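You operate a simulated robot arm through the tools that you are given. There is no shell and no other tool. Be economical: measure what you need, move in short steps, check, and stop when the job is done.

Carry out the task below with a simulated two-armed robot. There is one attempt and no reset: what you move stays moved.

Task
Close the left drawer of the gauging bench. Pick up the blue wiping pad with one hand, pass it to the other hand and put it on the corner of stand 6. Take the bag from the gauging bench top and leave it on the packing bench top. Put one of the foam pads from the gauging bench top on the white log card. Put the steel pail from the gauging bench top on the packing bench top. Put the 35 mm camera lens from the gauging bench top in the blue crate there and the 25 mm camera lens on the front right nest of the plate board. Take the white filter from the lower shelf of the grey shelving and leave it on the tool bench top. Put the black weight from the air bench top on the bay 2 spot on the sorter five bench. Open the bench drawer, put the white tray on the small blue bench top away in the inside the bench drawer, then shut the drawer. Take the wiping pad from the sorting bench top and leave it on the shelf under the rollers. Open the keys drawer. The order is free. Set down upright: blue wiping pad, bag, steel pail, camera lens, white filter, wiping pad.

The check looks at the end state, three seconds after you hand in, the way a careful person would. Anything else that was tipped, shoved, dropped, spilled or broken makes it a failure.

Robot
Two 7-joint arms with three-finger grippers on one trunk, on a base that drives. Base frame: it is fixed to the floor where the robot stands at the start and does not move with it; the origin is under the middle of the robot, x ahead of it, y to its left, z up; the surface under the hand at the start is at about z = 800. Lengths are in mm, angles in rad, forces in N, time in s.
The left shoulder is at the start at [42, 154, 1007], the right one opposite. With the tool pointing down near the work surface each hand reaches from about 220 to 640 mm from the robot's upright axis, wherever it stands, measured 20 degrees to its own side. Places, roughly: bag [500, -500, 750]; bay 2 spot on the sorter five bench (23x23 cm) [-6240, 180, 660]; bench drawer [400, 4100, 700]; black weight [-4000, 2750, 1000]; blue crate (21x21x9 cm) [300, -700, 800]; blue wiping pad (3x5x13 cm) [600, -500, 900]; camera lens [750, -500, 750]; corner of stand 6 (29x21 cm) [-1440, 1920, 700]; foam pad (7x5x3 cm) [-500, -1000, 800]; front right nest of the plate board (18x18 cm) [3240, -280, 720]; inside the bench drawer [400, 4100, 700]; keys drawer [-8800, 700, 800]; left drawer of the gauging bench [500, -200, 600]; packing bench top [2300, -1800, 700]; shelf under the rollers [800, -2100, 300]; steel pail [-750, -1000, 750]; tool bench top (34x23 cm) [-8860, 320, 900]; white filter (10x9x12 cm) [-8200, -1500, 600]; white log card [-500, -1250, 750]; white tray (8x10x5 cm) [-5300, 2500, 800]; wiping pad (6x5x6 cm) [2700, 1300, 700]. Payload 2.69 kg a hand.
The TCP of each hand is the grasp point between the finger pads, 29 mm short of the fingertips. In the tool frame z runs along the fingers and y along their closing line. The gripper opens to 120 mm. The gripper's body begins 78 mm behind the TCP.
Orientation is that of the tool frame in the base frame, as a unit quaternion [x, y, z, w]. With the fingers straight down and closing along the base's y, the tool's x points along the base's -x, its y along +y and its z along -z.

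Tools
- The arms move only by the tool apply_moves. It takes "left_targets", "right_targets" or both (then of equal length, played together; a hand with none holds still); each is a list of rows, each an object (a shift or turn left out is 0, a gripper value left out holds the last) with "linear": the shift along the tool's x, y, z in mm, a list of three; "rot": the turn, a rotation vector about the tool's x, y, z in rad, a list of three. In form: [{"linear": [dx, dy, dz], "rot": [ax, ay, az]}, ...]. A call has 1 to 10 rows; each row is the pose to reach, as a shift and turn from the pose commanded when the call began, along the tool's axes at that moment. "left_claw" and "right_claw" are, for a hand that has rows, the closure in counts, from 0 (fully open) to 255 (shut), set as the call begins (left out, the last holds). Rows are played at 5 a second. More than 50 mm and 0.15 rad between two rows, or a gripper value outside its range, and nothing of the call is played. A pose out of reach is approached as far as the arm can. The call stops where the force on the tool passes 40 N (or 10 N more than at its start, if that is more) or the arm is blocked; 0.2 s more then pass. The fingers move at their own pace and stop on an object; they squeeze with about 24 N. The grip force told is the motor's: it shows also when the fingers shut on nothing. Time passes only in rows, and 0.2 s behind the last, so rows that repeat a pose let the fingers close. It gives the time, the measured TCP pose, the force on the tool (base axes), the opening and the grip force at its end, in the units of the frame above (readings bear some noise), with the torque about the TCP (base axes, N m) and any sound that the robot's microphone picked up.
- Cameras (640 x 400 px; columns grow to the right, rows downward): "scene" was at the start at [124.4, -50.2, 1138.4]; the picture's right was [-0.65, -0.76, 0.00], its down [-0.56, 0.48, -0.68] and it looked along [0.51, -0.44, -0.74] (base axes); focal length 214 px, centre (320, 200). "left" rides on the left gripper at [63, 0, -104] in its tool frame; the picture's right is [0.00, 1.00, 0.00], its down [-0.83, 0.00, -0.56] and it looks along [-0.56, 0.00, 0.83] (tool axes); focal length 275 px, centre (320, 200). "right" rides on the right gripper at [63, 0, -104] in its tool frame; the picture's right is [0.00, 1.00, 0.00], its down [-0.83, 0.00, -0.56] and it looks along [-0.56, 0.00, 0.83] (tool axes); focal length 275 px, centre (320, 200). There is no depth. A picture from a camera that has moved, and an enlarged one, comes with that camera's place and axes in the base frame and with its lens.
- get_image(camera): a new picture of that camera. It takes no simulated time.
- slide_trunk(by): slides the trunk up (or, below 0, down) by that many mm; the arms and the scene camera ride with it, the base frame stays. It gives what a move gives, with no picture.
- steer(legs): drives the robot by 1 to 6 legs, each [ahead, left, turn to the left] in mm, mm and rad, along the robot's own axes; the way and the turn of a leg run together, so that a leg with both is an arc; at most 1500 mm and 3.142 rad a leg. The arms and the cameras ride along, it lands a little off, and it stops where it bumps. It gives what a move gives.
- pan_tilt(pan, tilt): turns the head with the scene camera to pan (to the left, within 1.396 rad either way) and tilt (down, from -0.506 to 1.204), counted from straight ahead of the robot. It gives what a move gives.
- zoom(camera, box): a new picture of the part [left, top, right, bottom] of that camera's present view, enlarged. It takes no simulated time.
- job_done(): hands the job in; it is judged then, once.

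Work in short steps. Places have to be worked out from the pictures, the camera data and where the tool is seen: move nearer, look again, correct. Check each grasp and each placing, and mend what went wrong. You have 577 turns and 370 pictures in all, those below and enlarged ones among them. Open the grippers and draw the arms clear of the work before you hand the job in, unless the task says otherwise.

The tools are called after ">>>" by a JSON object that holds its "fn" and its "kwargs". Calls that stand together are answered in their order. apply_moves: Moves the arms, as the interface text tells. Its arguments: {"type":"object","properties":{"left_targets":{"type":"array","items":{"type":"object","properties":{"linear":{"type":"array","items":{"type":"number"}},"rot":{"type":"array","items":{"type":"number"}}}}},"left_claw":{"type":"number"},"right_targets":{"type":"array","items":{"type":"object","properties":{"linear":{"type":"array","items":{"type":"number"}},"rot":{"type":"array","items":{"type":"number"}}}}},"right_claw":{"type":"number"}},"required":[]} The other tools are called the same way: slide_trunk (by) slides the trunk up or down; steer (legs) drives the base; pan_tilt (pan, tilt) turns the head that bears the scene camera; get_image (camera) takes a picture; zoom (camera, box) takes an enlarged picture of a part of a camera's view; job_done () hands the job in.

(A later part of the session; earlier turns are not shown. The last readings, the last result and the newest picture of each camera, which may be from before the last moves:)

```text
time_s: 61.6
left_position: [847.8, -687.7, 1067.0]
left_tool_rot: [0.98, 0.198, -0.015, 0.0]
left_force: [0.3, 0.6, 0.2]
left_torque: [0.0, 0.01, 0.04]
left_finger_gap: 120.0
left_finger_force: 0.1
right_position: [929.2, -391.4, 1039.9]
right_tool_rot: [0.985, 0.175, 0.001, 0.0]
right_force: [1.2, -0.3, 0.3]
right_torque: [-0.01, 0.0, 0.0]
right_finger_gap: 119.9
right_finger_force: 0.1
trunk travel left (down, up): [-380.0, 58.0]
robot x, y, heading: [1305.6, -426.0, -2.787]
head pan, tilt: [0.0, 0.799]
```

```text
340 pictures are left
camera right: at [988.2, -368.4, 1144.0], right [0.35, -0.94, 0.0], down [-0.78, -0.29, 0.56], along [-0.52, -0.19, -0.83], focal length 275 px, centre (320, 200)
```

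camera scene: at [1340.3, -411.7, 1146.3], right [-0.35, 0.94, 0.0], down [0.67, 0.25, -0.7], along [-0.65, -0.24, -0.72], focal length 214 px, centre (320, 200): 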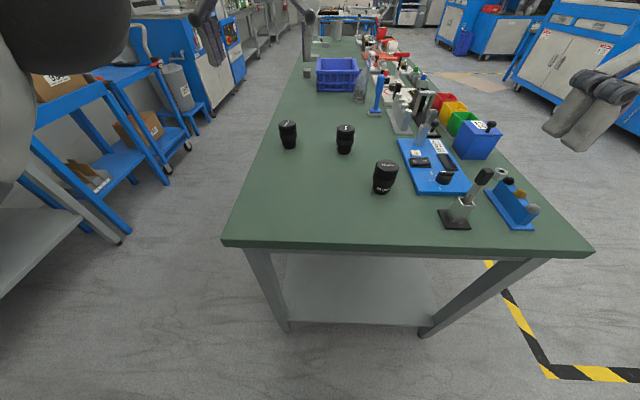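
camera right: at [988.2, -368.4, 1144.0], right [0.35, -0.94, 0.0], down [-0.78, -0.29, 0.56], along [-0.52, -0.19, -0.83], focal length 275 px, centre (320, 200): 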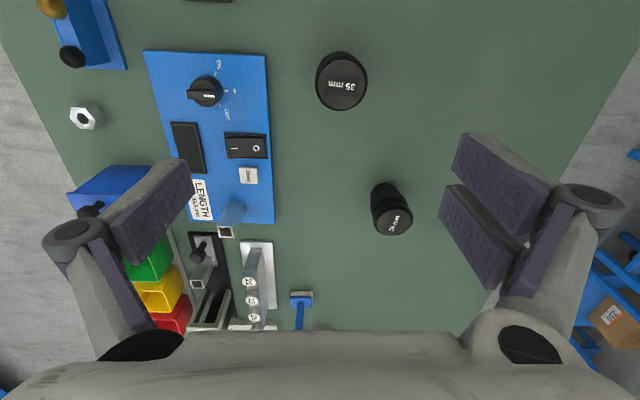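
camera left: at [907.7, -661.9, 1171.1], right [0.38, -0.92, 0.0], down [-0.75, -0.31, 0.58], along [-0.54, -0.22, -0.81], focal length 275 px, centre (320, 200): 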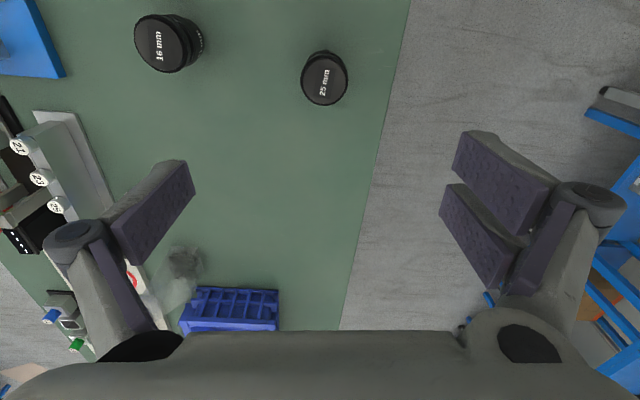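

Both lenses appear almost under the hands; lens tops ~43 mm wide. I correct a few mm and descend with both hands to z≈850.

>>> {"fn": "apply_moves", "kwargs": {"left_targets": [{"linear": [15, 3, 10]}, {"linear": [15, 3, 50]}, {"linear": [15, 3, 90]}, {"linear": [15, 3, 130]}], "right_targets": [{"linear": [18, 18, 10]}, {"linear": [18, 18, 40]}, {"linear": [18, 18, 75]}, {"linear": [18, 18, 105]}]}}

>>> {"fn": "get_image", "kwargs": {"camera": "left"}}

>>> {"fn": "get_image", "kwargs": {"camera": "right"}}

```text
time_s: 62.6
left_position: [857.7, -687.2, 933.9]
left_tool_rot: [0.98, 0.199, -0.015, 0.001]
left_force: [-0.5, -0.4, 0.0]
left_torque: [0.01, -0.01, 0.04]
left_finger_gap: 120.0
left_finger_force: 0.0
right_position: [953.2, -399.9, 933.1]
right_tool_rot: [0.985, 0.175, 0.001, 0.0]
right_force: [0.2, -0.7, -0.1]
right_torque: [-0.03, 0.0, 0.04]
right_finger_gap: 119.9
right_finger_force: 0.1
trunk travel left (down, up): [-380.0, 58.0]
robot x, y, heading: [1302.3, -428.3, -2.792]
head pan, tilt: [0.0, 0.799]
```

```text
339 pictures are left
camera left: at [918.1, -661.2, 1037.3], right [0.39, -0.92, 0.0], down [-0.75, -0.32, 0.58], along [-0.54, -0.22, -0.81], focal length 275 px, centre (320, 200)
```

left: 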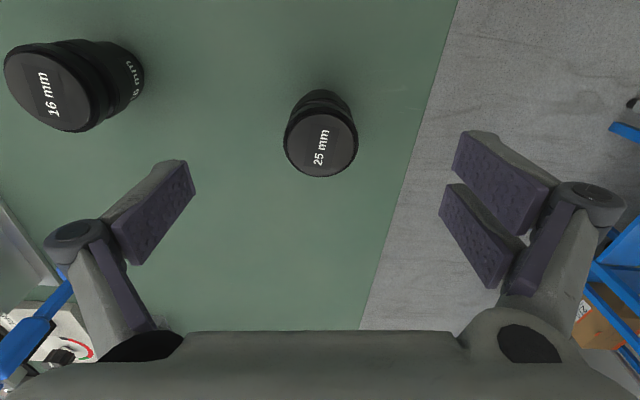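

```text
338 pictures are left
camera right: at [1012.5, -378.3, 1038.6], right [0.35, -0.94, 0.0], down [-0.78, -0.29, 0.55], along [-0.52, -0.19, -0.83], focal length 275 px, centre (320, 200)
```

right: 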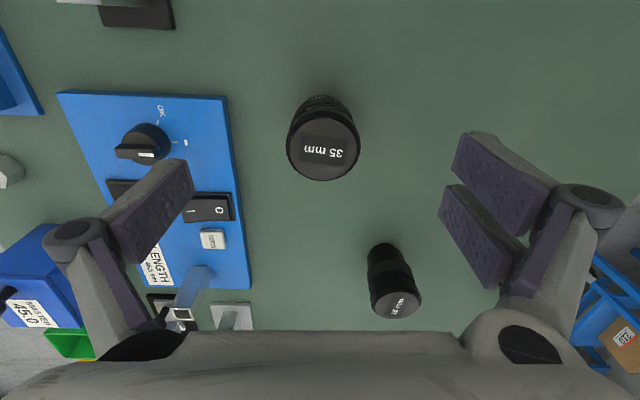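

Well aligned; lens tops at z≈883. I go down another 85 and close both hands.

>>> {"fn": "apply_moves", "kwargs": {"left_targets": [{"linear": [2, 0, 45]}, {"linear": [2, 0, 87]}], "right_targets": [{"linear": [0, 0, 45]}, {"linear": [0, 0, 87]}]}}

>>> {"fn": "apply_moves", "kwargs": {"left_targets": [{}, {}, {}], "right_targets": [{}, {}, {}], "left_claw": 255, "right_claw": 255}}

>>> {"fn": "apply_moves", "kwargs": {"left_targets": [{"linear": [0, 0, -45]}, {"linear": [0, 0, -90]}, {"linear": [0, 0, -135]}, {"linear": [0, 0, -180]}], "right_targets": [{"linear": [0, 0, -45]}, {"linear": [0, 0, -90]}, {"linear": [0, 0, -135]}, {"linear": [0, 0, -180]}]}}

>>> {"fn": "get_image", "kwargs": {"camera": "scene"}}

```text
time_s: 63.2
left_position: [856.5, -684.7, 847.9]
left_tool_rot: [0.98, 0.197, -0.016, 0.002]
left_force: [0.2, 0.0, -0.5]
left_torque: [-0.01, -0.02, -0.03]
left_finger_gap: 119.8
left_finger_force: 0.2
right_position: [952.0, -401.5, 844.6]
right_tool_rot: [0.984, 0.176, 0.0, -0.001]
right_force: [0.4, 0.2, -0.3]
right_torque: [0.01, 0.02, -0.03]
right_finger_gap: 120.1
right_finger_force: 0.2
trunk travel left (down, up): [-380.0, 58.0]
robot x, y, heading: [1304.7, -423.1, -2.787]
head pan, tilt: [0.0, 0.799]
```

```text
time_s: 64.0
left_position: [856.6, -685.1, 848.5]
left_tool_rot: [0.98, 0.198, -0.017, 0.002]
left_force: [0.6, 0.3, 1.5]
left_torque: [0.02, 0.02, 0.0]
left_finger_gap: 47.5
left_finger_force: 24.2
right_position: [951.5, -400.6, 845.7]
right_tool_rot: [0.985, 0.174, 0.0, 0.0]
right_force: [-0.4, -2.2, 3.7]
right_torque: [-0.01, 0.07, 0.01]
right_finger_gap: 46.9
right_finger_force: 24.1
trunk travel left (down, up): [-380.0, 58.0]
robot x, y, heading: [1304.2, -430.0, -2.791]
head pan, tilt: [0.0, 0.799]
```

```text
time_s: 65.0
left_position: [863.1, -682.7, 1027.5]
left_tool_rot: [0.98, 0.197, -0.016, 0.001]
left_force: [0.2, 0.6, -2.2]
left_torque: [0.03, -0.01, -0.01]
left_finger_gap: 47.3
left_finger_force: 23.7
right_position: [952.5, -397.7, 1029.3]
right_tool_rot: [0.985, 0.175, 0.001, 0.0]
right_force: [-0.3, 1.0, -1.8]
right_torque: [0.03, 0.0, -0.01]
right_finger_gap: 47.0
right_finger_force: 24.4
trunk travel left (down, up): [-380.0, 58.0]
robot x, y, heading: [1304.4, -425.0, -2.795]
head pan, tilt: [0.0, 0.799]
```

```text
337 pictures are left
camera scene: at [1171.9, -473.7, 1146.4], right [-0.35, 0.94, 0.0], down [0.67, 0.25, -0.7], along [-0.65, -0.24, -0.72], focal length 214 px, centre (320, 200)
```

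scene: 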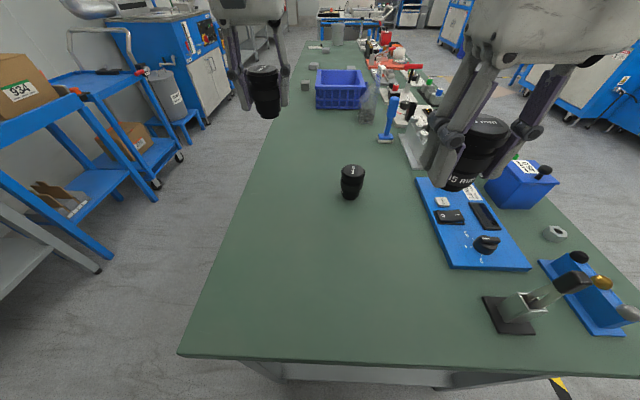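

Both lenses held. I raise the trunk and drive around to the front of the bench near the crate.

>>> {"fn": "slide_trunk", "kwargs": {"by": 55}}

>>> {"fn": "steer", "kwargs": {"legs": [[-230, 0, 0], [0, -980, 0], [0, 0, 1.545], [0, -1190, 0]]}}

>>> {"fn": "pan_tilt", "kwargs": {"pan": 0, "tilt": 0.6}}

>>> {"fn": "get_image", "kwargs": {"camera": "scene"}}

```text
time_s: 66.0
left_position: [861.4, -683.7, 1083.3]
left_tool_rot: [0.98, 0.197, -0.014, 0.001]
left_force: [0.4, 0.0, -3.2]
left_torque: [0.03, -0.08, -0.01]
left_finger_gap: 47.5
left_finger_force: 23.9
right_position: [952.5, -401.6, 1080.9]
right_tool_rot: [0.985, 0.174, 0.002, 0.0]
right_force: [-0.2, -0.4, -2.7]
right_torque: [0.01, -0.07, 0.01]
right_finger_gap: 46.9
right_finger_force: 24.1
trunk travel left (down, up): [-435.0, 3.0]
robot x, y, heading: [1308.2, -427.8, -2.791]
head pan, tilt: [0.0, 0.799]
```

```text
time_s: 87.8
left_position: [298.8, -284.8, 1086.2]
left_tool_rot: [0.565, 0.825, -0.01, 0.012]
left_force: [1.0, -0.4, -3.2]
left_torque: [0.0, 0.05, 0.0]
left_finger_gap: 47.4
left_finger_force: 24.0
right_position: [17.0, -186.8, 1082.8]
right_tool_rot: [0.584, 0.812, 0.0, 0.0]
right_force: [0.0, -0.3, -1.1]
right_torque: [0.02, 0.0, -0.01]
right_finger_gap: 46.5
right_finger_force: 24.0
trunk travel left (down, up): [-435.0, 3.0]
robot x, y, heading: [50.0, 163.9, -1.246]
head pan, tilt: [0.0, 0.799]
```

```text
time_s: 88.5
left_position: [298.4, -285.2, 1084.7]
left_tool_rot: [0.565, 0.825, -0.011, 0.012]
left_force: [0.1, -0.2, -2.2]
left_torque: [0.05, 0.04, 0.01]
left_finger_gap: 47.0
left_finger_force: 24.8
right_position: [18.5, -186.2, 1082.5]
right_tool_rot: [0.584, 0.812, 0.001, -0.002]
right_force: [-0.5, 0.0, -1.6]
right_torque: [0.03, 0.01, -0.01]
right_finger_gap: 46.4
right_finger_force: 24.7
trunk travel left (down, up): [-435.0, 3.0]
robot x, y, heading: [54.0, 163.1, -1.246]
head pan, tilt: [0.0, 0.6]
```

```text
336 pictures are left
camera scene: at [83.8, 75.7, 1225.7], right [-0.95, -0.32, 0.0], down [-0.18, 0.54, -0.82], along [0.26, -0.78, -0.57], focal length 214 px, centre (320, 200)
```

scene: 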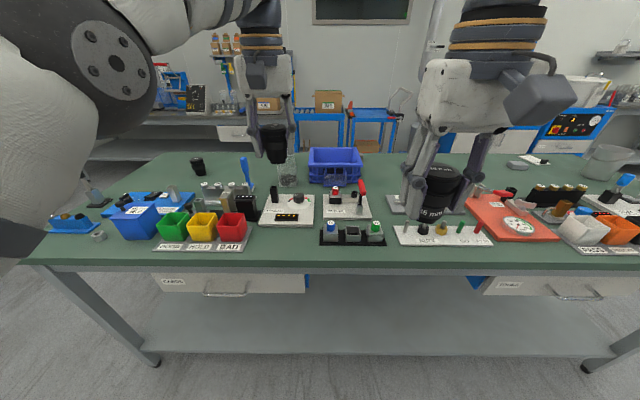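

Crate centre ≈[272,-690]. I drive 250 mm forward and look with the right hand camera.

>>> {"fn": "steer", "kwargs": {"legs": [[250, 0, 0]]}}

>>> {"fn": "apply_moves", "kwargs": {"right_targets": [{"linear": [-45, 10, 0]}, {"linear": [-90, 20, 0]}, {"linear": [-135, 35, 0]}, {"linear": [-180, 50, 0]}, {"linear": [-220, 60, 0]}]}}

>>> {"fn": "get_image", "kwargs": {"camera": "right"}}

```text
time_s: 90.3
left_position: [376.2, -523.0, 1086.9]
left_tool_rot: [0.565, 0.825, -0.011, 0.012]
left_force: [-0.1, -0.6, -2.2]
left_torque: [0.0, 0.0, 0.02]
left_finger_gap: 47.1
left_finger_force: 23.5
right_position: [98.3, -424.3, 1083.1]
right_tool_rot: [0.584, 0.811, 0.001, 0.0]
right_force: [0.4, 0.0, -1.6]
right_torque: [0.02, 0.0, -0.01]
right_finger_gap: 46.6
right_finger_force: 23.9
trunk travel left (down, up): [-435.0, 3.0]
robot x, y, heading: [135.3, -68.7, -1.239]
head pan, tilt: [0.0, 0.6]
```

```text
time_s: 91.5
left_position: [374.8, -523.8, 1087.3]
left_tool_rot: [0.565, 0.825, -0.01, 0.013]
left_force: [-0.7, -0.9, -1.6]
left_torque: [-0.01, -0.01, 0.01]
left_finger_gap: 47.1
left_finger_force: 24.2
right_position: [203.5, -579.7, 1081.2]
right_tool_rot: [0.584, 0.812, 0.0, -0.001]
right_force: [-0.1, 0.1, -2.0]
right_torque: [0.0, -0.03, -0.04]
right_finger_gap: 46.6
right_finger_force: 24.4
right hand out of reach, approached as far as the arm can: row 5
trunk travel left (down, up): [-435.0, 3.0]
robot x, y, heading: [135.2, -71.9, -1.244]
head pan, tilt: [0.0, 0.6]
```

```text
335 pictures are left
camera right: at [182.8, -519.5, 1185.3], right [0.95, 0.32, 0.0], down [0.27, -0.79, 0.55], along [0.18, -0.53, -0.83], focal length 275 px, centre (320, 200)
```

right: 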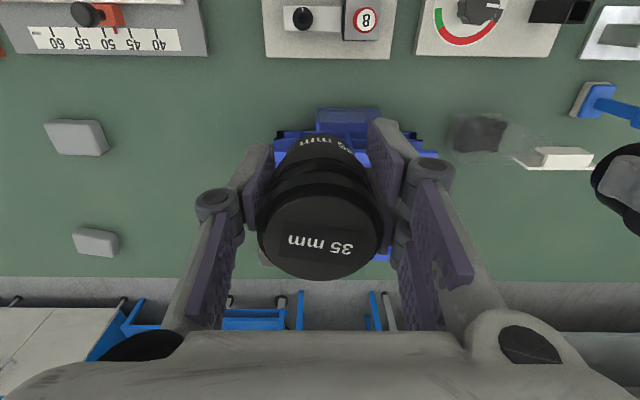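

Crate is ~124 mm further ahead and 37 mm left. I lower while extending.

>>> {"fn": "apply_moves", "kwargs": {"right_targets": [{"linear": [-10, 0, 40]}, {"linear": [-30, 10, 80]}, {"linear": [-70, 20, 105]}, {"linear": [-110, 30, 110]}, {"linear": [-124, 37, 110]}]}}

>>> {"fn": "get_image", "kwargs": {"camera": "right"}}

>>> {"fn": "get_image", "kwargs": {"camera": "scene"}}

```text
time_s: 92.8
left_position: [376.3, -524.1, 1084.8]
left_tool_rot: [0.565, 0.825, -0.009, 0.012]
left_force: [0.2, -0.9, -2.3]
left_torque: [0.03, -0.01, -0.03]
left_finger_gap: 47.1
left_finger_force: 23.9
right_position: [226.7, -610.9, 957.0]
right_tool_rot: [0.585, 0.811, 0.0, -0.001]
right_force: [-0.5, -0.4, -2.8]
right_torque: [0.06, -0.01, 0.02]
right_finger_gap: 46.4
right_finger_force: 23.7
right hand out of reach, approached as far as the arm can: row 3, 4, 5
trunk travel left (down, up): [-435.0, 3.0]
robot x, y, heading: [132.3, -74.7, -1.243]
head pan, tilt: [0.0, 0.6]
```

```text
334 pictures are left
camera right: at [206.4, -552.0, 1063.1], right [0.95, 0.32, 0.0], down [0.27, -0.79, 0.55], along [0.18, -0.52, -0.83], focal length 275 px, centre (320, 200)
```

right: 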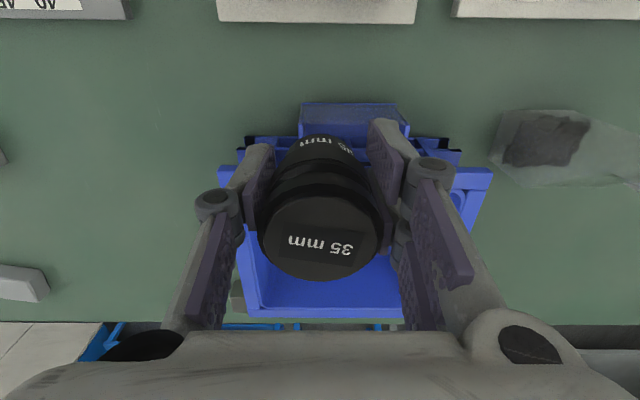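

```text
333 pictures are left
camera scene: at [163.4, -163.6, 1225.5], right [-0.95, -0.32, 0.0], down [-0.18, 0.54, -0.82], along [0.26, -0.78, -0.57], focal length 214 px, centre (320, 200)
```

scene: 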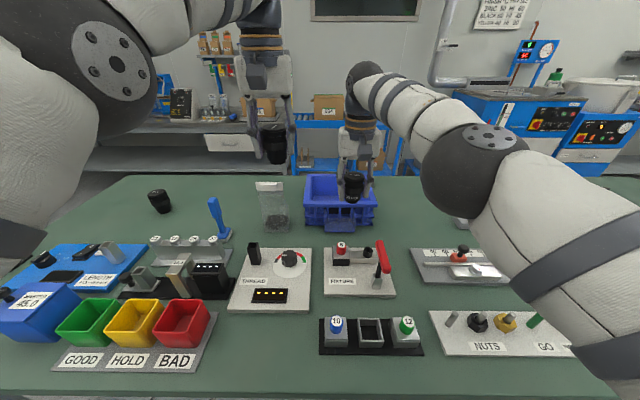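

The arm is at its limit; there's about 100 mm clearance to the bench, so I drive 65 mm closer.

>>> {"fn": "steer", "kwargs": {"legs": [[65, 30, 0]]}}

>>> {"fn": "get_image", "kwargs": {"camera": "right"}}

```text
time_s: 93.8
left_position: [427.9, -575.5, 1085.8]
left_tool_rot: [0.564, 0.825, -0.01, 0.012]
left_force: [-0.2, 0.1, -2.7]
left_torque: [0.01, 0.04, 0.01]
left_finger_gap: 46.9
left_finger_force: 23.8
right_position: [275.1, -663.3, 960.0]
right_tool_rot: [0.584, 0.812, 0.0, 0.001]
right_force: [0.0, -0.7, -2.6]
right_torque: [0.06, 0.03, -0.01]
right_finger_gap: 46.6
right_finger_force: 24.0
trunk travel left (down, up): [-435.0, 3.0]
robot x, y, heading: [182.4, -125.9, -1.242]
head pan, tilt: [0.0, 0.6]
```

```text
332 pictures are left
camera right: at [256.3, -602.8, 1064.1], right [0.95, 0.32, 0.0], down [0.27, -0.79, 0.56], along [0.18, -0.53, -0.83], focal length 275 px, centre (320, 200)
```

right: 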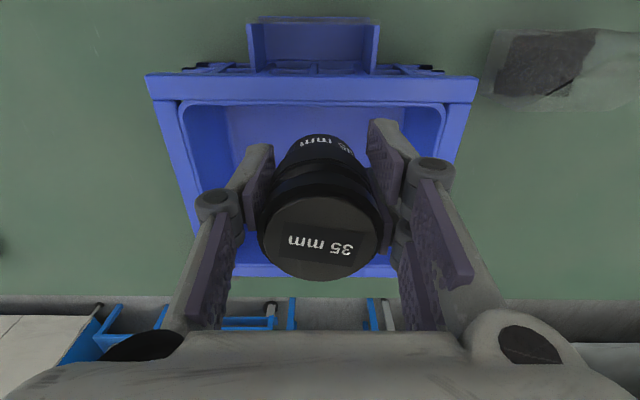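

The lens is over the front part of the crate; I move 45 mm further in and check.

>>> {"fn": "apply_moves", "kwargs": {"right_targets": [{"linear": [-25, 0, 0]}, {"linear": [-45, 0, 5]}]}}

```text
time_s: 94.4
left_position: [426.5, -574.8, 1085.4]
left_tool_rot: [0.565, 0.825, -0.01, 0.013]
left_force: [-0.3, -0.7, -3.0]
left_torque: [0.03, 0.0, -0.03]
left_finger_gap: 47.0
left_finger_force: 24.1
right_position: [275.4, -663.0, 959.2]
right_tool_rot: [0.584, 0.811, 0.001, 0.0]
right_force: [-0.3, 0.3, -1.8]
right_torque: [0.0, 0.0, -0.01]
right_finger_gap: 46.4
right_finger_force: 23.7
right hand out of reach, approached as far as the arm can: row 1, 2
trunk travel left (down, up): [-435.0, 3.0]
robot x, y, heading: [184.7, -126.8, -1.248]
head pan, tilt: [0.0, 0.6]
```

Reach is better further to the side, so I shift the hand right relative to the body and then strafe the base left to compensate.

>>> {"fn": "apply_moves", "kwargs": {"right_targets": [{"linear": [0, -45, 0]}, {"linear": [0, -90, 0]}]}}

>>> {"fn": "steer", "kwargs": {"legs": [[0, 88, 0]]}}

>>> {"fn": "apply_moves", "kwargs": {"right_targets": [{"linear": [-25, 0, 0]}, {"linear": [-45, 0, 5]}]}}

>>> {"fn": "get_image", "kwargs": {"camera": "right"}}

```text
time_s: 95.0
left_position: [425.0, -574.1, 1085.1]
left_tool_rot: [0.564, 0.825, -0.01, 0.012]
left_force: [-0.2, -0.5, -2.8]
left_torque: [0.06, 0.04, 0.02]
left_finger_gap: 47.2
left_finger_force: 23.8
right_position: [205.8, -698.6, 962.1]
right_tool_rot: [0.585, 0.811, 0.0, 0.0]
right_force: [-0.4, -0.3, -2.0]
right_torque: [0.06, -0.04, 0.0]
right_finger_gap: 46.6
right_finger_force: 24.3
right hand out of reach, approached as far as the arm can: row 1, 2
trunk travel left (down, up): [-435.0, 3.0]
robot x, y, heading: [180.2, -123.9, -1.248]
head pan, tilt: [0.0, 0.6]
```

```text
time_s: 96.3
left_position: [509.5, -546.3, 1084.9]
left_tool_rot: [0.564, 0.825, -0.01, 0.012]
left_force: [0.0, 0.2, -2.5]
left_torque: [0.01, 0.04, 0.0]
left_finger_gap: 47.1
left_finger_force: 24.2
right_position: [290.4, -670.1, 962.4]
right_tool_rot: [0.584, 0.811, 0.0, -0.001]
right_force: [0.0, 0.0, -2.0]
right_torque: [0.02, 0.02, 0.05]
right_finger_gap: 46.3
right_finger_force: 23.9
trunk travel left (down, up): [-435.0, 3.0]
robot x, y, heading: [266.3, -98.0, -1.251]
head pan, tilt: [0.0, 0.6]
```

```text
time_s: 96.9
left_position: [508.6, -546.1, 1084.1]
left_tool_rot: [0.564, 0.826, -0.01, 0.012]
left_force: [1.4, 0.7, -1.6]
left_torque: [0.02, 0.03, -0.03]
left_finger_gap: 46.8
left_finger_force: 24.2
right_position: [285.2, -673.5, 960.3]
right_tool_rot: [0.585, 0.811, 0.0, -0.002]
right_force: [0.3, -1.1, -1.8]
right_torque: [0.0, 0.0, -0.02]
right_finger_gap: 46.5
right_finger_force: 24.1
right hand out of reach, approached as far as the arm can: row 1, 2
trunk travel left (down, up): [-435.0, 3.0]
robot x, y, heading: [265.4, -100.4, -1.244]
head pan, tilt: [0.0, 0.6]
```

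```text
331 pictures are left
camera right: at [265.3, -614.7, 1064.2], right [0.95, 0.32, 0.0], down [0.27, -0.79, 0.56], along [0.18, -0.53, -0.83], focal length 275 px, centre (320, 200)
```

right: 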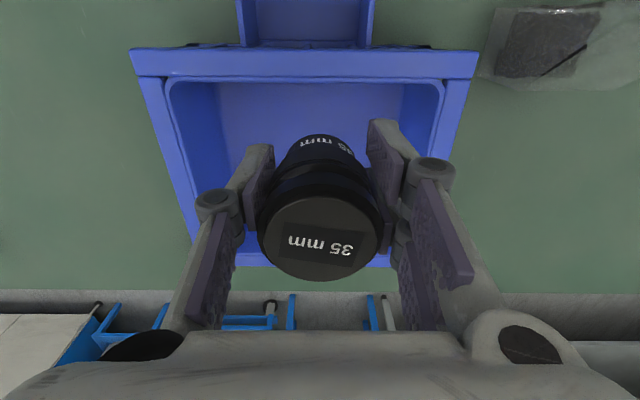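

Lens is now clear of the front rim. I lower it into the crate, easing forward.

>>> {"fn": "apply_moves", "kwargs": {"right_targets": [{"linear": [-8, 0, 20]}, {"linear": [-16, 0, 45]}, {"linear": [-20, 0, 70]}, {"linear": [-20, 0, 95]}]}}

>>> {"fn": "get_image", "kwargs": {"camera": "right"}}

```text
time_s: 97.9
left_position: [510.0, -546.9, 1085.7]
left_tool_rot: [0.564, 0.826, -0.011, 0.012]
left_force: [0.9, -0.1, -1.4]
left_torque: [0.04, 0.03, -0.01]
left_finger_gap: 47.2
left_finger_force: 24.3
right_position: [286.4, -683.8, 880.1]
right_tool_rot: [0.586, 0.811, 0.0, -0.001]
right_force: [0.1, 0.8, -2.0]
right_torque: [0.0, 0.0, -0.02]
right_finger_gap: 46.6
right_finger_force: 23.8
right hand out of reach, approached as far as the arm can: row 1, 2, 3, 4
trunk travel left (down, up): [-435.0, 3.0]
robot x, y, heading: [259.8, -100.5, -1.246]
head pan, tilt: [0.0, 0.6]
```

```text
330 pictures are left
camera right: at [267.1, -624.4, 984.1], right [0.95, 0.32, 0.0], down [0.27, -0.79, 0.56], along [0.18, -0.53, -0.83], focal length 275 px, centre (320, 200)
```

right: 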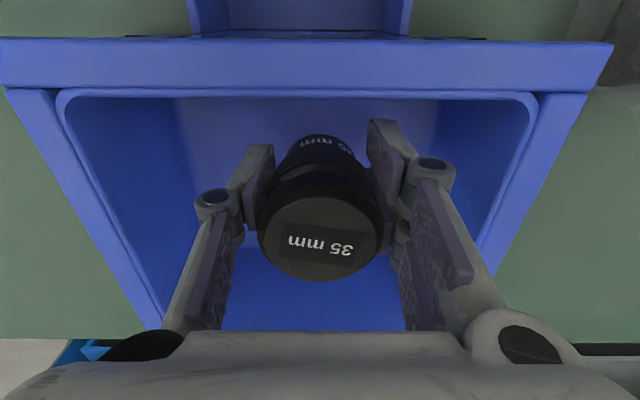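

Inside the crate. I go down the last bit gently.

>>> {"fn": "apply_moves", "kwargs": {"right_targets": [{"linear": [0, 0, 8]}, {"linear": [0, 0, 16]}, {"linear": [0, 0, 24]}]}}

```text
time_s: 98.7
left_position: [509.3, -546.6, 1085.0]
left_tool_rot: [0.564, 0.826, -0.01, 0.012]
left_force: [0.4, 0.8, -2.5]
left_torque: [0.02, 0.0, 0.01]
left_finger_gap: 47.2
left_finger_force: 23.8
right_position: [287.9, -683.5, 856.3]
right_tool_rot: [0.584, 0.811, 0.001, -0.001]
right_force: [1.1, -0.3, -2.7]
right_torque: [0.03, -0.02, 0.0]
right_finger_gap: 46.4
right_finger_force: 24.1
trunk travel left (down, up): [-435.0, 3.0]
robot x, y, heading: [265.9, -96.7, -1.252]
head pan, tilt: [0.0, 0.6]
```

>>> {"fn": "apply_moves", "kwargs": {"right_targets": [{"linear": [0, 0, 3]}, {"linear": [0, 0, 6]}, {"linear": [0, 0, 9]}, {"linear": [0, 0, 12]}]}}

```text
time_s: 99.7
left_position: [508.9, -544.6, 1089.6]
left_tool_rot: [0.565, 0.825, -0.011, 0.014]
left_force: [0.6, 0.9, -2.8]
left_torque: [-0.01, 0.01, 0.02]
left_finger_gap: 46.9
left_finger_force: 24.2
right_position: [287.0, -683.0, 848.6]
right_tool_rot: [0.586, 0.81, -0.002, 0.001]
right_force: [-4.5, -1.4, 20.9]
right_torque: [-0.18, 0.03, 0.07]
right_finger_gap: 46.9
right_finger_force: 23.8
trunk travel left (down, up): [-435.0, 3.0]
robot x, y, heading: [264.2, -101.2, -1.246]
head pan, tilt: [0.0, 0.6]
```

Contact with the crate floor (21 N). I ease 3 mm, open partly and lift out.

>>> {"fn": "apply_moves", "kwargs": {"right_targets": [{"linear": [0, 0, -4]}]}}

>>> {"fn": "apply_moves", "kwargs": {"right_targets": [{}, {}, {}], "right_claw": 90}}

>>> {"fn": "apply_moves", "kwargs": {"right_targets": [{"linear": [0, 0, -40]}, {"linear": [0, 0, -80]}, {"linear": [0, 0, -115]}]}}

>>> {"fn": "get_image", "kwargs": {"camera": "right"}}

```text
time_s: 100.1
left_position: [509.1, -546.1, 1085.8]
left_tool_rot: [0.564, 0.825, -0.01, 0.012]
left_force: [-0.3, 0.4, -2.8]
left_torque: [0.03, 0.01, 0.03]
left_finger_gap: 47.0
left_finger_force: 23.7
right_position: [287.5, -684.7, 848.8]
right_tool_rot: [0.585, 0.811, 0.0, 0.0]
right_force: [-2.1, -3.0, 13.9]
right_torque: [-0.4, -0.15, -0.08]
right_finger_gap: 46.5
right_finger_force: 23.6
trunk travel left (down, up): [-435.0, 3.0]
robot x, y, heading: [262.3, -99.2, -1.249]
head pan, tilt: [0.0, 0.6]
```

```text
time_s: 100.9
left_position: [510.5, -546.0, 1086.4]
left_tool_rot: [0.564, 0.825, -0.01, 0.012]
left_force: [0.6, -0.2, -1.5]
left_torque: [0.07, 0.0, 0.04]
left_finger_gap: 46.7
left_finger_force: 23.9
right_position: [287.0, -684.1, 847.7]
right_tool_rot: [0.584, 0.812, 0.0, -0.001]
right_force: [-0.1, 1.5, -0.5]
right_torque: [0.01, -0.01, 0.02]
right_finger_gap: 77.8
right_finger_force: 0.1
trunk travel left (down, up): [-435.0, 3.0]
robot x, y, heading: [263.2, -101.5, -1.247]
head pan, tilt: [0.0, 0.6]
```

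```text
time_s: 101.7
left_position: [509.1, -546.6, 1085.2]
left_tool_rot: [0.565, 0.825, -0.01, 0.012]
left_force: [-0.5, -0.3, -2.2]
left_torque: [0.01, 0.04, -0.01]
left_finger_gap: 47.1
left_finger_force: 23.7
right_position: [285.0, -679.1, 939.8]
right_tool_rot: [0.585, 0.811, -0.001, -0.001]
right_force: [-0.4, -0.2, -0.2]
right_torque: [-0.01, -0.05, 0.02]
right_finger_gap: 77.8
right_finger_force: 0.0
right hand out of reach, approached as far as the arm can: row 2, 3
trunk travel left (down, up): [-435.0, 3.0]
robot x, y, heading: [264.1, -101.1, -1.248]
head pan, tilt: [0.0, 0.6]
```

```text
329 pictures are left
camera right: at [264.7, -618.9, 1044.7], right [0.95, 0.32, 0.0], down [0.27, -0.79, 0.55], along [0.18, -0.53, -0.83], focal length 275 px, centre (320, 200)
```

right: 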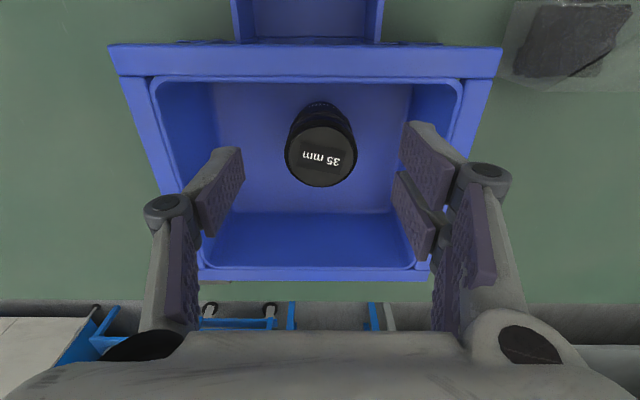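

35 mm lens stands upright in the crate. Now the bag: I look at it closely.

>>> {"fn": "apply_moves", "kwargs": {"right_targets": [{"linear": [40, 0, -20]}, {"linear": [85, -10, -50]}, {"linear": [130, -20, -80]}, {"linear": [170, -20, -110]}]}}

>>> {"fn": "get_image", "kwargs": {"camera": "scene"}}

>>> {"fn": "get_image", "kwargs": {"camera": "left"}}

```text
refused: row 2 steps farther than a row can; nothing moved
```

```text
328 pictures are left
camera scene: at [295.5, -186.1, 1225.7], right [-0.95, -0.32, 0.0], down [-0.18, 0.54, -0.82], along [0.26, -0.78, -0.57], focal length 214 px, centre (320, 200)
```

scene: 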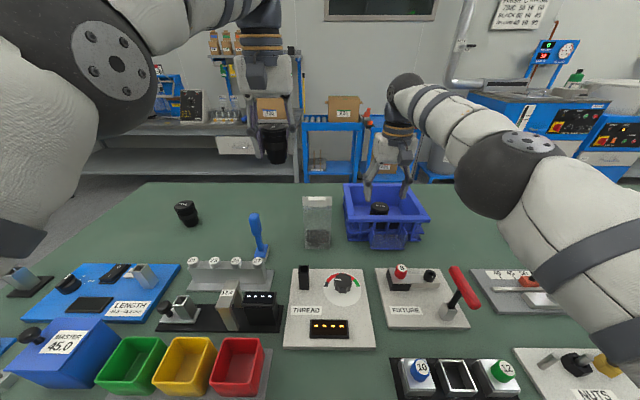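

```text
327 pictures are left
camera left: at [485.5, -484.9, 1188.2], right [0.93, 0.36, 0.0], down [0.29, -0.76, 0.58], along [0.21, -0.54, -0.81], focal length 275 px, centre (320, 200)
```

left: 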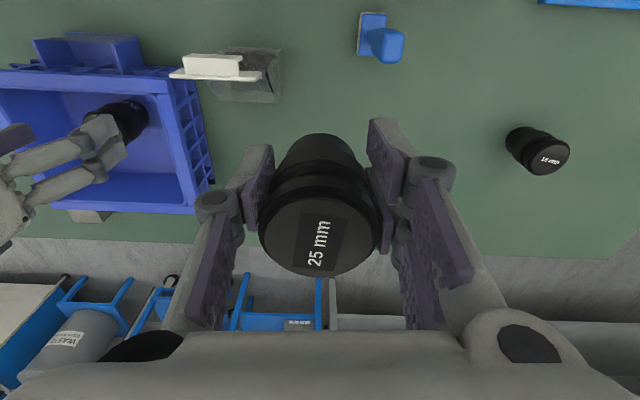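

The bag header (≈60×25 mm) is at ≈[423,-552,950], its thin side facing me. I'll retract the right hand and rotate it 90° to pinch the header front-to-back.

>>> {"fn": "apply_moves", "kwargs": {"right_targets": [{"linear": [35, 0, -25]}, {"linear": [70, 0, -50], "rot": [0, 0, 0.14]}, {"linear": [105, 0, -75], "rot": [0, 0, 0.28]}, {"linear": [140, 0, -100], "rot": [0, 0, 0.42]}, {"linear": [170, 0, -120], "rot": [0, 0, 0.56]}, {"linear": [190, 0, -120], "rot": [0, 0, 0.7]}, {"linear": [190, 0, -120], "rot": [0, 0, 0.84]}, {"linear": [190, 0, -120], "rot": [0, 0, 0.98]}], "right_claw": 0}}

```text
time_s: 103.5
left_position: [509.7, -546.0, 1085.8]
left_tool_rot: [0.565, 0.825, -0.01, 0.013]
left_force: [0.3, -0.5, -2.1]
left_torque: [0.02, -0.02, -0.03]
left_finger_gap: 47.1
left_finger_force: 23.5
right_position: [226.7, -499.1, 1060.2]
right_tool_rot: [0.898, 0.439, -0.001, 0.0]
right_force: [0.4, -0.5, -0.7]
right_torque: [-0.05, -0.02, -0.02]
right_finger_gap: 119.9
right_finger_force: 0.1
right hand out of reach, approached as far as the arm can: row 1, 2
trunk travel left (down, up): [-435.0, 3.0]
robot x, y, heading: [266.3, -96.6, -1.252]
head pan, tilt: [0.0, 0.6]
```

Rotation works. I finish it, move the left hand aside and strafe the base left so the bag lies on the right arm's side.

>>> {"fn": "apply_moves", "kwargs": {"left_targets": [{"linear": [10, 30, 0]}, {"linear": [20, 60, 0]}, {"linear": [30, 90, 0]}, {"linear": [40, 120, 0]}], "right_targets": [{"rot": [0, 0, 0.14]}, {"rot": [0, 0, 0.28]}, {"rot": [0, 0, 0.42]}, {"rot": [0, 0, 0.57]}]}}

>>> {"fn": "steer", "kwargs": {"legs": [[0, 120, 0]]}}

>>> {"fn": "get_image", "kwargs": {"camera": "right"}}

```text
time_s: 104.5
left_position: [607.1, -462.9, 1085.2]
left_tool_rot: [0.565, 0.825, -0.011, 0.012]
left_force: [0.1, -0.1, -2.9]
left_torque: [0.02, 0.02, 0.0]
left_finger_gap: 47.0
left_finger_force: 24.2
right_position: [226.9, -498.9, 1061.5]
right_tool_rot: [0.986, 0.169, 0.0, -0.001]
right_force: [0.8, -0.2, 0.7]
right_torque: [-0.02, -0.02, 0.01]
right_finger_gap: 119.9
right_finger_force: 0.1
trunk travel left (down, up): [-435.0, 3.0]
robot x, y, heading: [263.6, -97.5, -1.247]
head pan, tilt: [0.0, 0.6]
```

```text
time_s: 106.1
left_position: [717.5, -428.6, 1083.3]
left_tool_rot: [0.566, 0.825, -0.011, 0.012]
left_force: [-0.2, 0.8, -2.3]
left_torque: [0.01, 0.03, 0.03]
left_finger_gap: 46.9
left_finger_force: 24.1
right_position: [339.6, -461.6, 1060.7]
right_tool_rot: [0.986, 0.169, -0.002, -0.001]
right_force: [0.6, 0.8, -0.1]
right_torque: [-0.01, 0.0, -0.03]
right_finger_gap: 120.1
right_finger_force: 0.0
trunk travel left (down, up): [-435.0, 3.0]
robot x, y, heading: [376.1, -58.1, -1.249]
head pan, tilt: [0.0, 0.6]
```

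```text
326 pictures are left
camera right: at [398.6, -440.2, 1165.7], right [0.34, -0.94, 0.0], down [-0.78, -0.28, 0.56], along [-0.52, -0.19, -0.83], focal length 275 px, centre (320, 200)
```

right: 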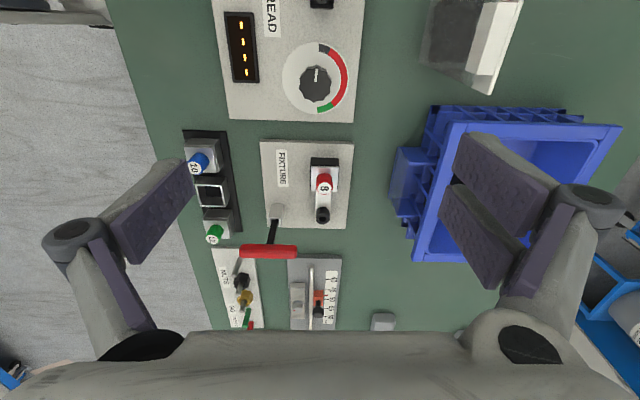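

Header seen at ≈[424,-557]; I shift the right hand over it.

>>> {"fn": "apply_moves", "kwargs": {"right_targets": [{"linear": [15, 40, 0]}, {"linear": [32, 80, 0]}, {"linear": [48, 116, 0]}]}}

>>> {"fn": "get_image", "kwargs": {"camera": "right"}}

```text
time_s: 106.9
left_position: [719.6, -427.5, 1083.8]
left_tool_rot: [0.565, 0.825, -0.011, 0.012]
left_force: [0.1, 0.6, -1.6]
left_torque: [0.06, 0.03, -0.02]
left_finger_gap: 46.7
left_finger_force: 23.7
right_position: [423.5, -556.2, 1059.5]
right_tool_rot: [0.985, 0.171, -0.001, -0.002]
right_force: [0.5, -0.4, 0.3]
right_torque: [0.02, 0.03, -0.02]
right_finger_gap: 119.9
right_finger_force: 0.0
trunk travel left (down, up): [-435.0, 3.0]
robot x, y, heading: [374.8, -58.1, -1.242]
head pan, tilt: [0.0, 0.6]
```

```text
325 pictures are left
camera right: at [483.6, -534.0, 1163.8], right [0.34, -0.94, 0.0], down [-0.78, -0.28, 0.56], along [-0.53, -0.19, -0.83], focal length 275 px, centre (320, 200)
```

right: 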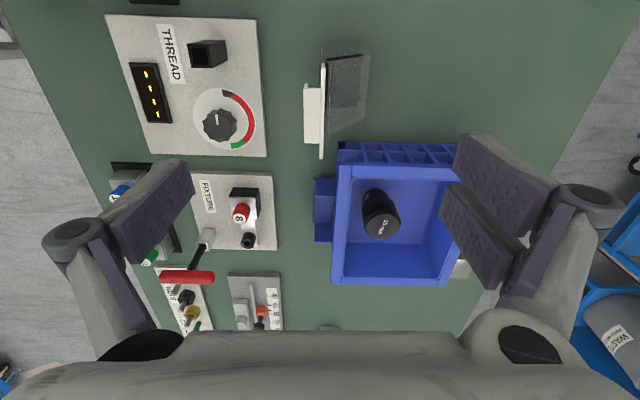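

Aligned over the header. I descend 120 mm and check.

>>> {"fn": "apply_moves", "kwargs": {"right_targets": [{"linear": [0, 0, 40]}, {"linear": [0, 0, 80]}, {"linear": [0, 0, 115]}]}}

>>> {"fn": "get_image", "kwargs": {"camera": "right"}}

>>> {"fn": "zoom", "kwargs": {"camera": "scene", "box": [300, 100, 500, 260]}}

```text
time_s: 107.7
left_position: [717.5, -428.6, 1083.5]
left_tool_rot: [0.565, 0.825, -0.01, 0.013]
left_force: [-0.3, 0.0, -2.2]
left_torque: [0.03, 0.02, -0.02]
left_finger_gap: 47.0
left_finger_force: 24.2
right_position: [423.4, -552.9, 945.1]
right_tool_rot: [0.986, 0.169, 0.0, -0.001]
right_force: [0.2, -0.4, 0.4]
right_torque: [0.03, -0.03, 0.0]
right_finger_gap: 119.7
right_finger_force: 0.0
trunk travel left (down, up): [-435.0, 3.0]
robot x, y, heading: [375.1, -58.9, -1.248]
head pan, tilt: [0.0, 0.6]
```

```text
324 pictures are left
camera right: at [482.4, -532.7, 1049.2], right [0.34, -0.94, 0.0], down [-0.78, -0.28, 0.56], along [-0.52, -0.19, -0.83], focal length 275 px, centre (320, 200)
```

right: 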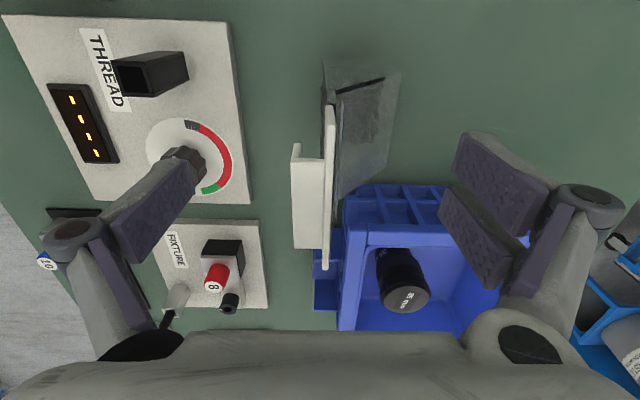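

```text
2.50 times, centred on (400, 180) of scene
camera zoom: at [407.6, -148.4, 1225.7], right [-0.95, -0.32, 0.0], down [-0.18, 0.54, -0.82], along [0.26, -0.78, -0.57], focal length 536 px, centre (120, 250)
```

zoom: 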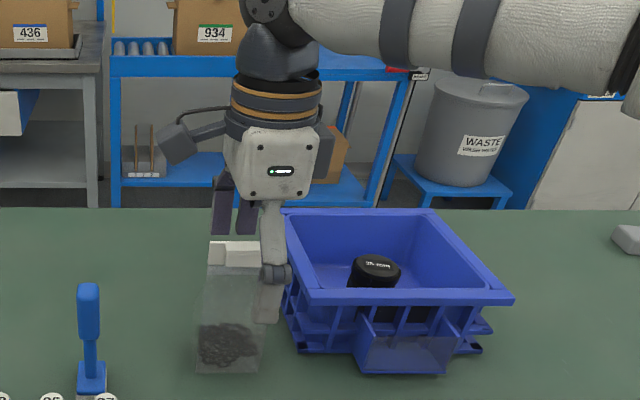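

Header is between the pads; I lower 14 mm more, close and lift.

>>> {"fn": "apply_moves", "kwargs": {"right_targets": [{"linear": [-2, -2, 14]}]}}

>>> {"fn": "apply_moves", "kwargs": {"right_targets": [{}, {}, {}, {}], "right_claw": 255}}

>>> {"fn": "apply_moves", "kwargs": {"right_targets": [{"linear": [0, 0, -40]}, {"linear": [0, 0, -80]}, {"linear": [0, 0, -120]}, {"linear": [0, 0, -155]}]}}

>>> {"fn": "get_image", "kwargs": {"camera": "right"}}

>>> {"fn": "get_image", "kwargs": {"camera": "scene"}}

```text
time_s: 108.1
left_position: [718.6, -427.7, 1084.3]
left_tool_rot: [0.565, 0.825, -0.01, 0.012]
left_force: [0.5, 0.1, -1.9]
left_torque: [0.02, 0.02, -0.01]
left_finger_gap: 46.6
left_finger_force: 23.6
right_position: [420.9, -553.9, 929.9]
right_tool_rot: [0.985, 0.17, -0.001, 0.0]
right_force: [0.0, 1.0, 1.1]
right_torque: [0.01, 0.0, 0.0]
right_finger_gap: 119.9
right_finger_force: 0.1
trunk travel left (down, up): [-435.0, 3.0]
robot x, y, heading: [376.9, -60.6, -1.247]
head pan, tilt: [0.0, 0.6]
```

```text
time_s: 109.1
left_position: [718.3, -425.6, 1086.3]
left_tool_rot: [0.565, 0.825, -0.011, 0.013]
left_force: [0.9, 0.6, -1.5]
left_torque: [0.05, 0.0, -0.01]
left_finger_gap: 47.1
left_finger_force: 24.2
right_position: [420.7, -554.4, 935.5]
right_tool_rot: [0.986, 0.169, 0.0, 0.003]
right_force: [0.4, -2.4, 22.5]
right_torque: [-1.03, -0.47, -0.04]
right_finger_gap: 20.6
right_finger_force: 24.1
trunk travel left (down, up): [-435.0, 3.0]
robot x, y, heading: [377.8, -59.1, -1.25]
head pan, tilt: [0.0, 0.6]
```

```text
time_s: 110.1
left_position: [719.1, -426.1, 1083.4]
left_tool_rot: [0.564, 0.825, -0.011, 0.013]
left_force: [0.0, 0.3, -2.8]
left_torque: [0.02, 0.01, 0.02]
left_finger_gap: 47.0
left_finger_force: 23.7
right_position: [420.5, -553.3, 1087.1]
right_tool_rot: [0.986, 0.169, -0.001, -0.001]
right_force: [0.4, 0.5, -2.6]
right_torque: [-0.01, 0.02, -0.01]
right_finger_gap: 13.6
right_finger_force: 24.3
trunk travel left (down, up): [-435.0, 3.0]
robot x, y, heading: [376.5, -57.3, -1.249]
head pan, tilt: [0.0, 0.6]
```

```text
322 pictures are left
camera right: at [479.4, -532.3, 1192.6], right [0.34, -0.94, 0.0], down [-0.78, -0.28, 0.56], along [-0.52, -0.19, -0.83], focal length 275 px, centre (320, 200)
```

right: 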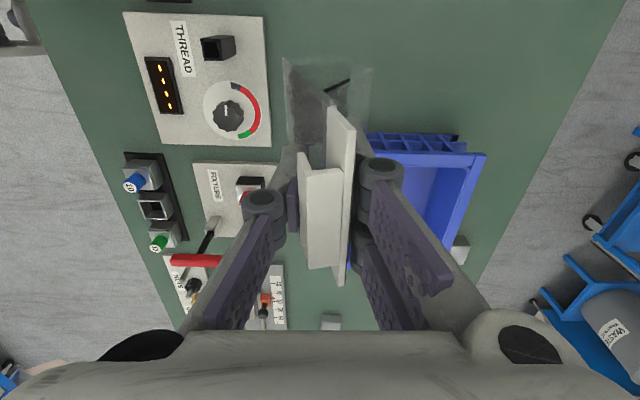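

```text
321 pictures are left
camera scene: at [407.8, -147.5, 1225.9], right [-0.95, -0.32, 0.0], down [-0.18, 0.54, -0.83], along [0.26, -0.78, -0.56], focal length 214 px, centre (320, 200)
```

scene: 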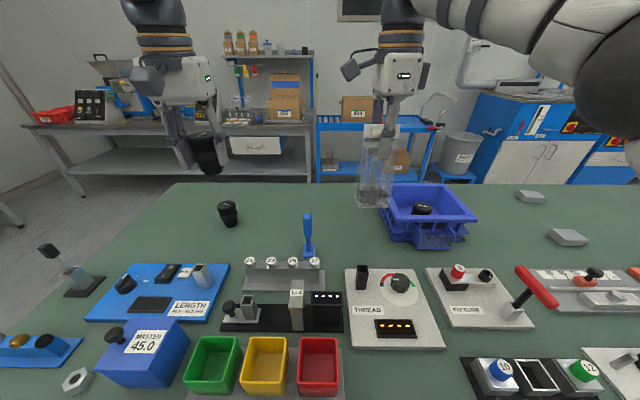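

Bag held. I back off, go round the left end, and approach the packing bench behind.

>>> {"fn": "steer", "kwargs": {"legs": [[-300, 0, 0], [0, 1200, 0], [800, 0, 0], [500, 0, 0]]}}

>>> {"fn": "pan_tilt", "kwargs": {"pan": 0, "tilt": 0.45}}

>>> {"fn": "get_image", "kwargs": {"camera": "scene"}}

```text
time_s: 127.4
left_position: [2184.2, -959.3, 1084.1]
left_tool_rot: [0.555, 0.832, -0.01, 0.011]
left_force: [0.2, -1.3, -1.8]
left_torque: [0.05, -0.01, 0.01]
left_finger_gap: 46.7
left_finger_force: 24.2
right_position: [1890.2, -1093.0, 1087.4]
right_tool_rot: [0.984, 0.181, -0.001, -0.001]
right_force: [0.4, -0.6, -2.4]
right_torque: [0.01, 0.01, -0.02]
right_finger_gap: 13.7
right_finger_force: 24.1
trunk travel left (down, up): [-435.0, 3.0]
robot x, y, heading: [1834.4, -598.7, -1.225]
head pan, tilt: [0.0, 0.6]
```

```text
time_s: 128.1
left_position: [2184.1, -959.3, 1084.3]
left_tool_rot: [0.554, 0.832, -0.009, 0.013]
left_force: [0.5, 0.4, -2.7]
left_torque: [0.0, 0.01, 0.02]
left_finger_gap: 46.9
left_finger_force: 23.9
right_position: [1888.7, -1092.7, 1086.2]
right_tool_rot: [0.983, 0.181, -0.001, -0.001]
right_force: [0.0, -0.5, -2.9]
right_torque: [0.01, 0.03, -0.02]
right_finger_gap: 14.0
right_finger_force: 24.5
trunk travel left (down, up): [-435.0, 3.0]
robot x, y, heading: [1835.3, -600.6, -1.218]
head pan, tilt: [0.0, 0.45]
```

```text
320 pictures are left
camera scene: at [1868.6, -690.2, 1239.3], right [-0.94, -0.34, 0.0], down [-0.15, 0.41, -0.9], along [0.31, -0.85, -0.44], focal length 214 px, centre (320, 200)
```

scene: 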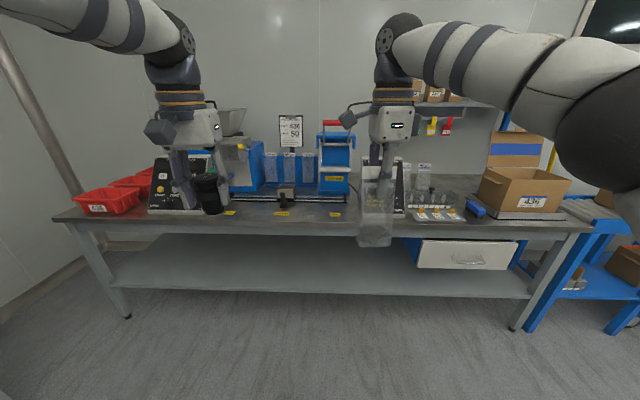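

I zoom on the packing bench top to find free space.

>>> {"fn": "zoom", "kwargs": {"camera": "scene", "box": [50, 110, 330, 250]}}

>>> {"fn": "zoom", "kwargs": {"camera": "scene", "box": [310, 110, 590, 250]}}

```text
2.29 times, centred on (190, 180) of scene
camera zoom: at [1868.6, -690.2, 1239.3], right [-0.94, -0.34, 0.0], down [-0.15, 0.41, -0.9], along [0.31, -0.85, -0.44], focal length 490 px, centre (617, 246)
```

zoom: 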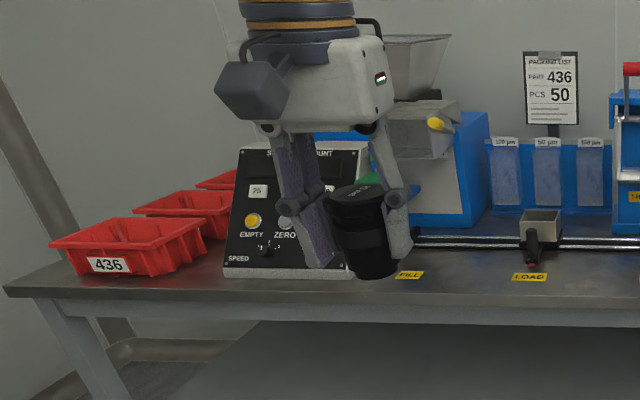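

```text
2.29 times, centred on (450, 180) of scene
camera zoom: at [1868.6, -690.2, 1239.3], right [-0.94, -0.34, 0.0], down [-0.15, 0.41, -0.9], along [0.31, -0.85, -0.44], focal length 490 px, centre (23, 246)
```

zoom: 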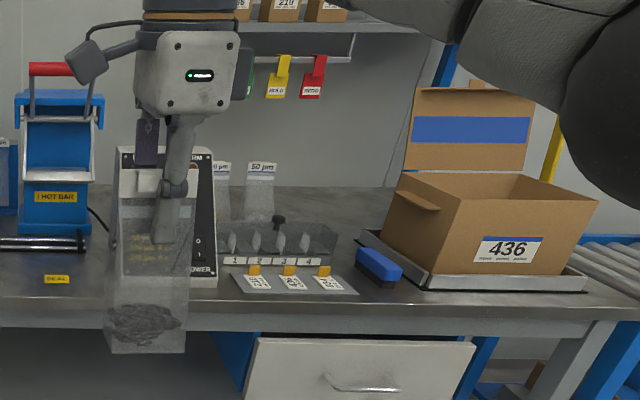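

There is a free strip on the bench top in front of the rail between FILL and LOAD. I pull the left hand back a bit and drive up to it.

>>> {"fn": "apply_moves", "kwargs": {"left_targets": [{"linear": [35, 0, 0]}, {"linear": [70, 0, 0]}, {"linear": [100, 0, 0]}]}}

>>> {"fn": "steer", "kwargs": {"legs": [[0, 340, 0], [330, 0, 0]]}}

>>> {"fn": "pan_tilt", "kwargs": {"pan": 0, "tilt": 0.75}}

>>> {"fn": "get_image", "kwargs": {"camera": "scene"}}

>>> {"fn": "get_image", "kwargs": {"camera": "right"}}

```text
time_s: 128.9
left_position: [2144.4, -866.4, 1082.5]
left_tool_rot: [0.556, 0.831, -0.01, 0.014]
left_force: [-0.4, 0.6, -1.8]
left_torque: [0.04, 0.01, 0.03]
left_finger_gap: 47.2
left_finger_force: 24.2
left hand out of reach, approached as far as the arm can: row 2
right_position: [1888.3, -1093.0, 1087.1]
right_tool_rot: [0.984, 0.181, -0.001, -0.001]
right_force: [0.1, 0.4, -2.8]
right_torque: [-0.02, -0.01, 0.01]
right_finger_gap: 13.9
right_finger_force: 24.4
trunk travel left (down, up): [-435.0, 3.0]
robot x, y, heading: [1834.4, -602.8, -1.23]
head pan, tilt: [0.0, 0.45]
```

```text
time_s: 133.9
left_position: [2581.7, -1062.6, 1082.3]
left_tool_rot: [0.554, 0.833, -0.01, 0.011]
left_force: [-0.5, -0.8, -1.3]
left_torque: [0.09, 0.05, 0.02]
left_finger_gap: 46.7
left_finger_force: 24.1
right_position: [2325.8, -1289.6, 1088.3]
right_tool_rot: [0.983, 0.182, -0.002, -0.001]
right_force: [0.9, -0.2, -2.1]
right_torque: [-0.03, 0.03, 0.0]
right_finger_gap: 14.2
right_finger_force: 23.8
trunk travel left (down, up): [-435.0, 3.0]
robot x, y, heading: [2272.8, -798.5, -1.217]
head pan, tilt: [0.0, 0.45]
```

```text
time_s: 134.7
left_position: [2582.2, -1063.8, 1082.9]
left_tool_rot: [0.554, 0.832, -0.01, 0.012]
left_force: [-0.4, -0.2, -2.0]
left_torque: [0.05, 0.02, 0.0]
left_finger_gap: 46.9
left_finger_force: 23.9
right_position: [2325.7, -1288.4, 1088.3]
right_tool_rot: [0.983, 0.182, -0.002, 0.0]
right_force: [0.2, 0.4, -2.3]
right_torque: [-0.03, 0.02, -0.02]
right_finger_gap: 13.8
right_finger_force: 24.5
trunk travel left (down, up): [-435.0, 3.0]
robot x, y, heading: [2269.9, -796.5, -1.219]
head pan, tilt: [0.0, 0.75]
```

```text
317 pictures are left
camera scene: at [2301.9, -877.7, 1213.0], right [-0.94, -0.34, 0.0], down [-0.23, 0.64, -0.73], along [0.25, -0.69, -0.68], focal length 214 px, centre (320, 200)
```

scene: 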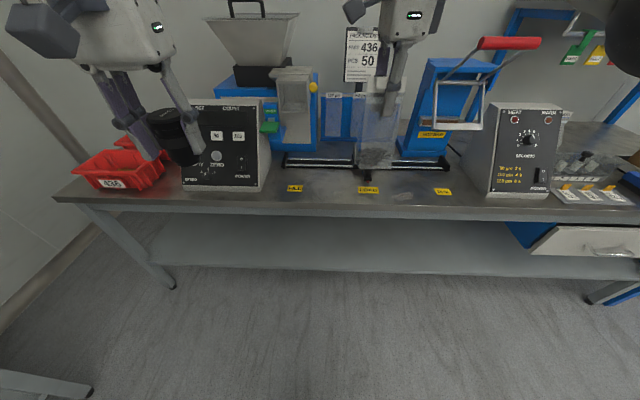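

```text
316 pictures are left
camera right: at [2385.4, -1265.6, 1192.2], right [0.36, -0.93, 0.0], down [-0.77, -0.3, 0.56], along [-0.52, -0.2, -0.83], focal length 275 px, centre (320, 200)
```

right: 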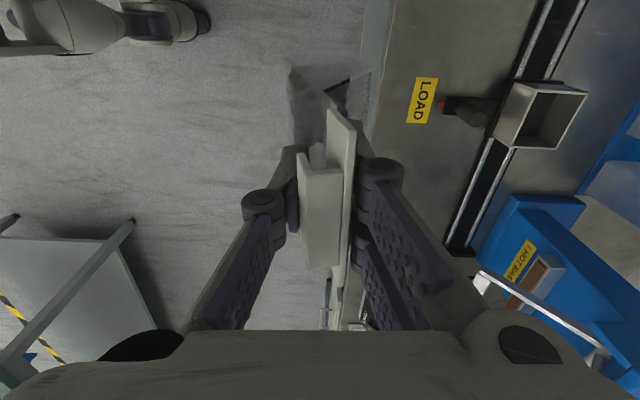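

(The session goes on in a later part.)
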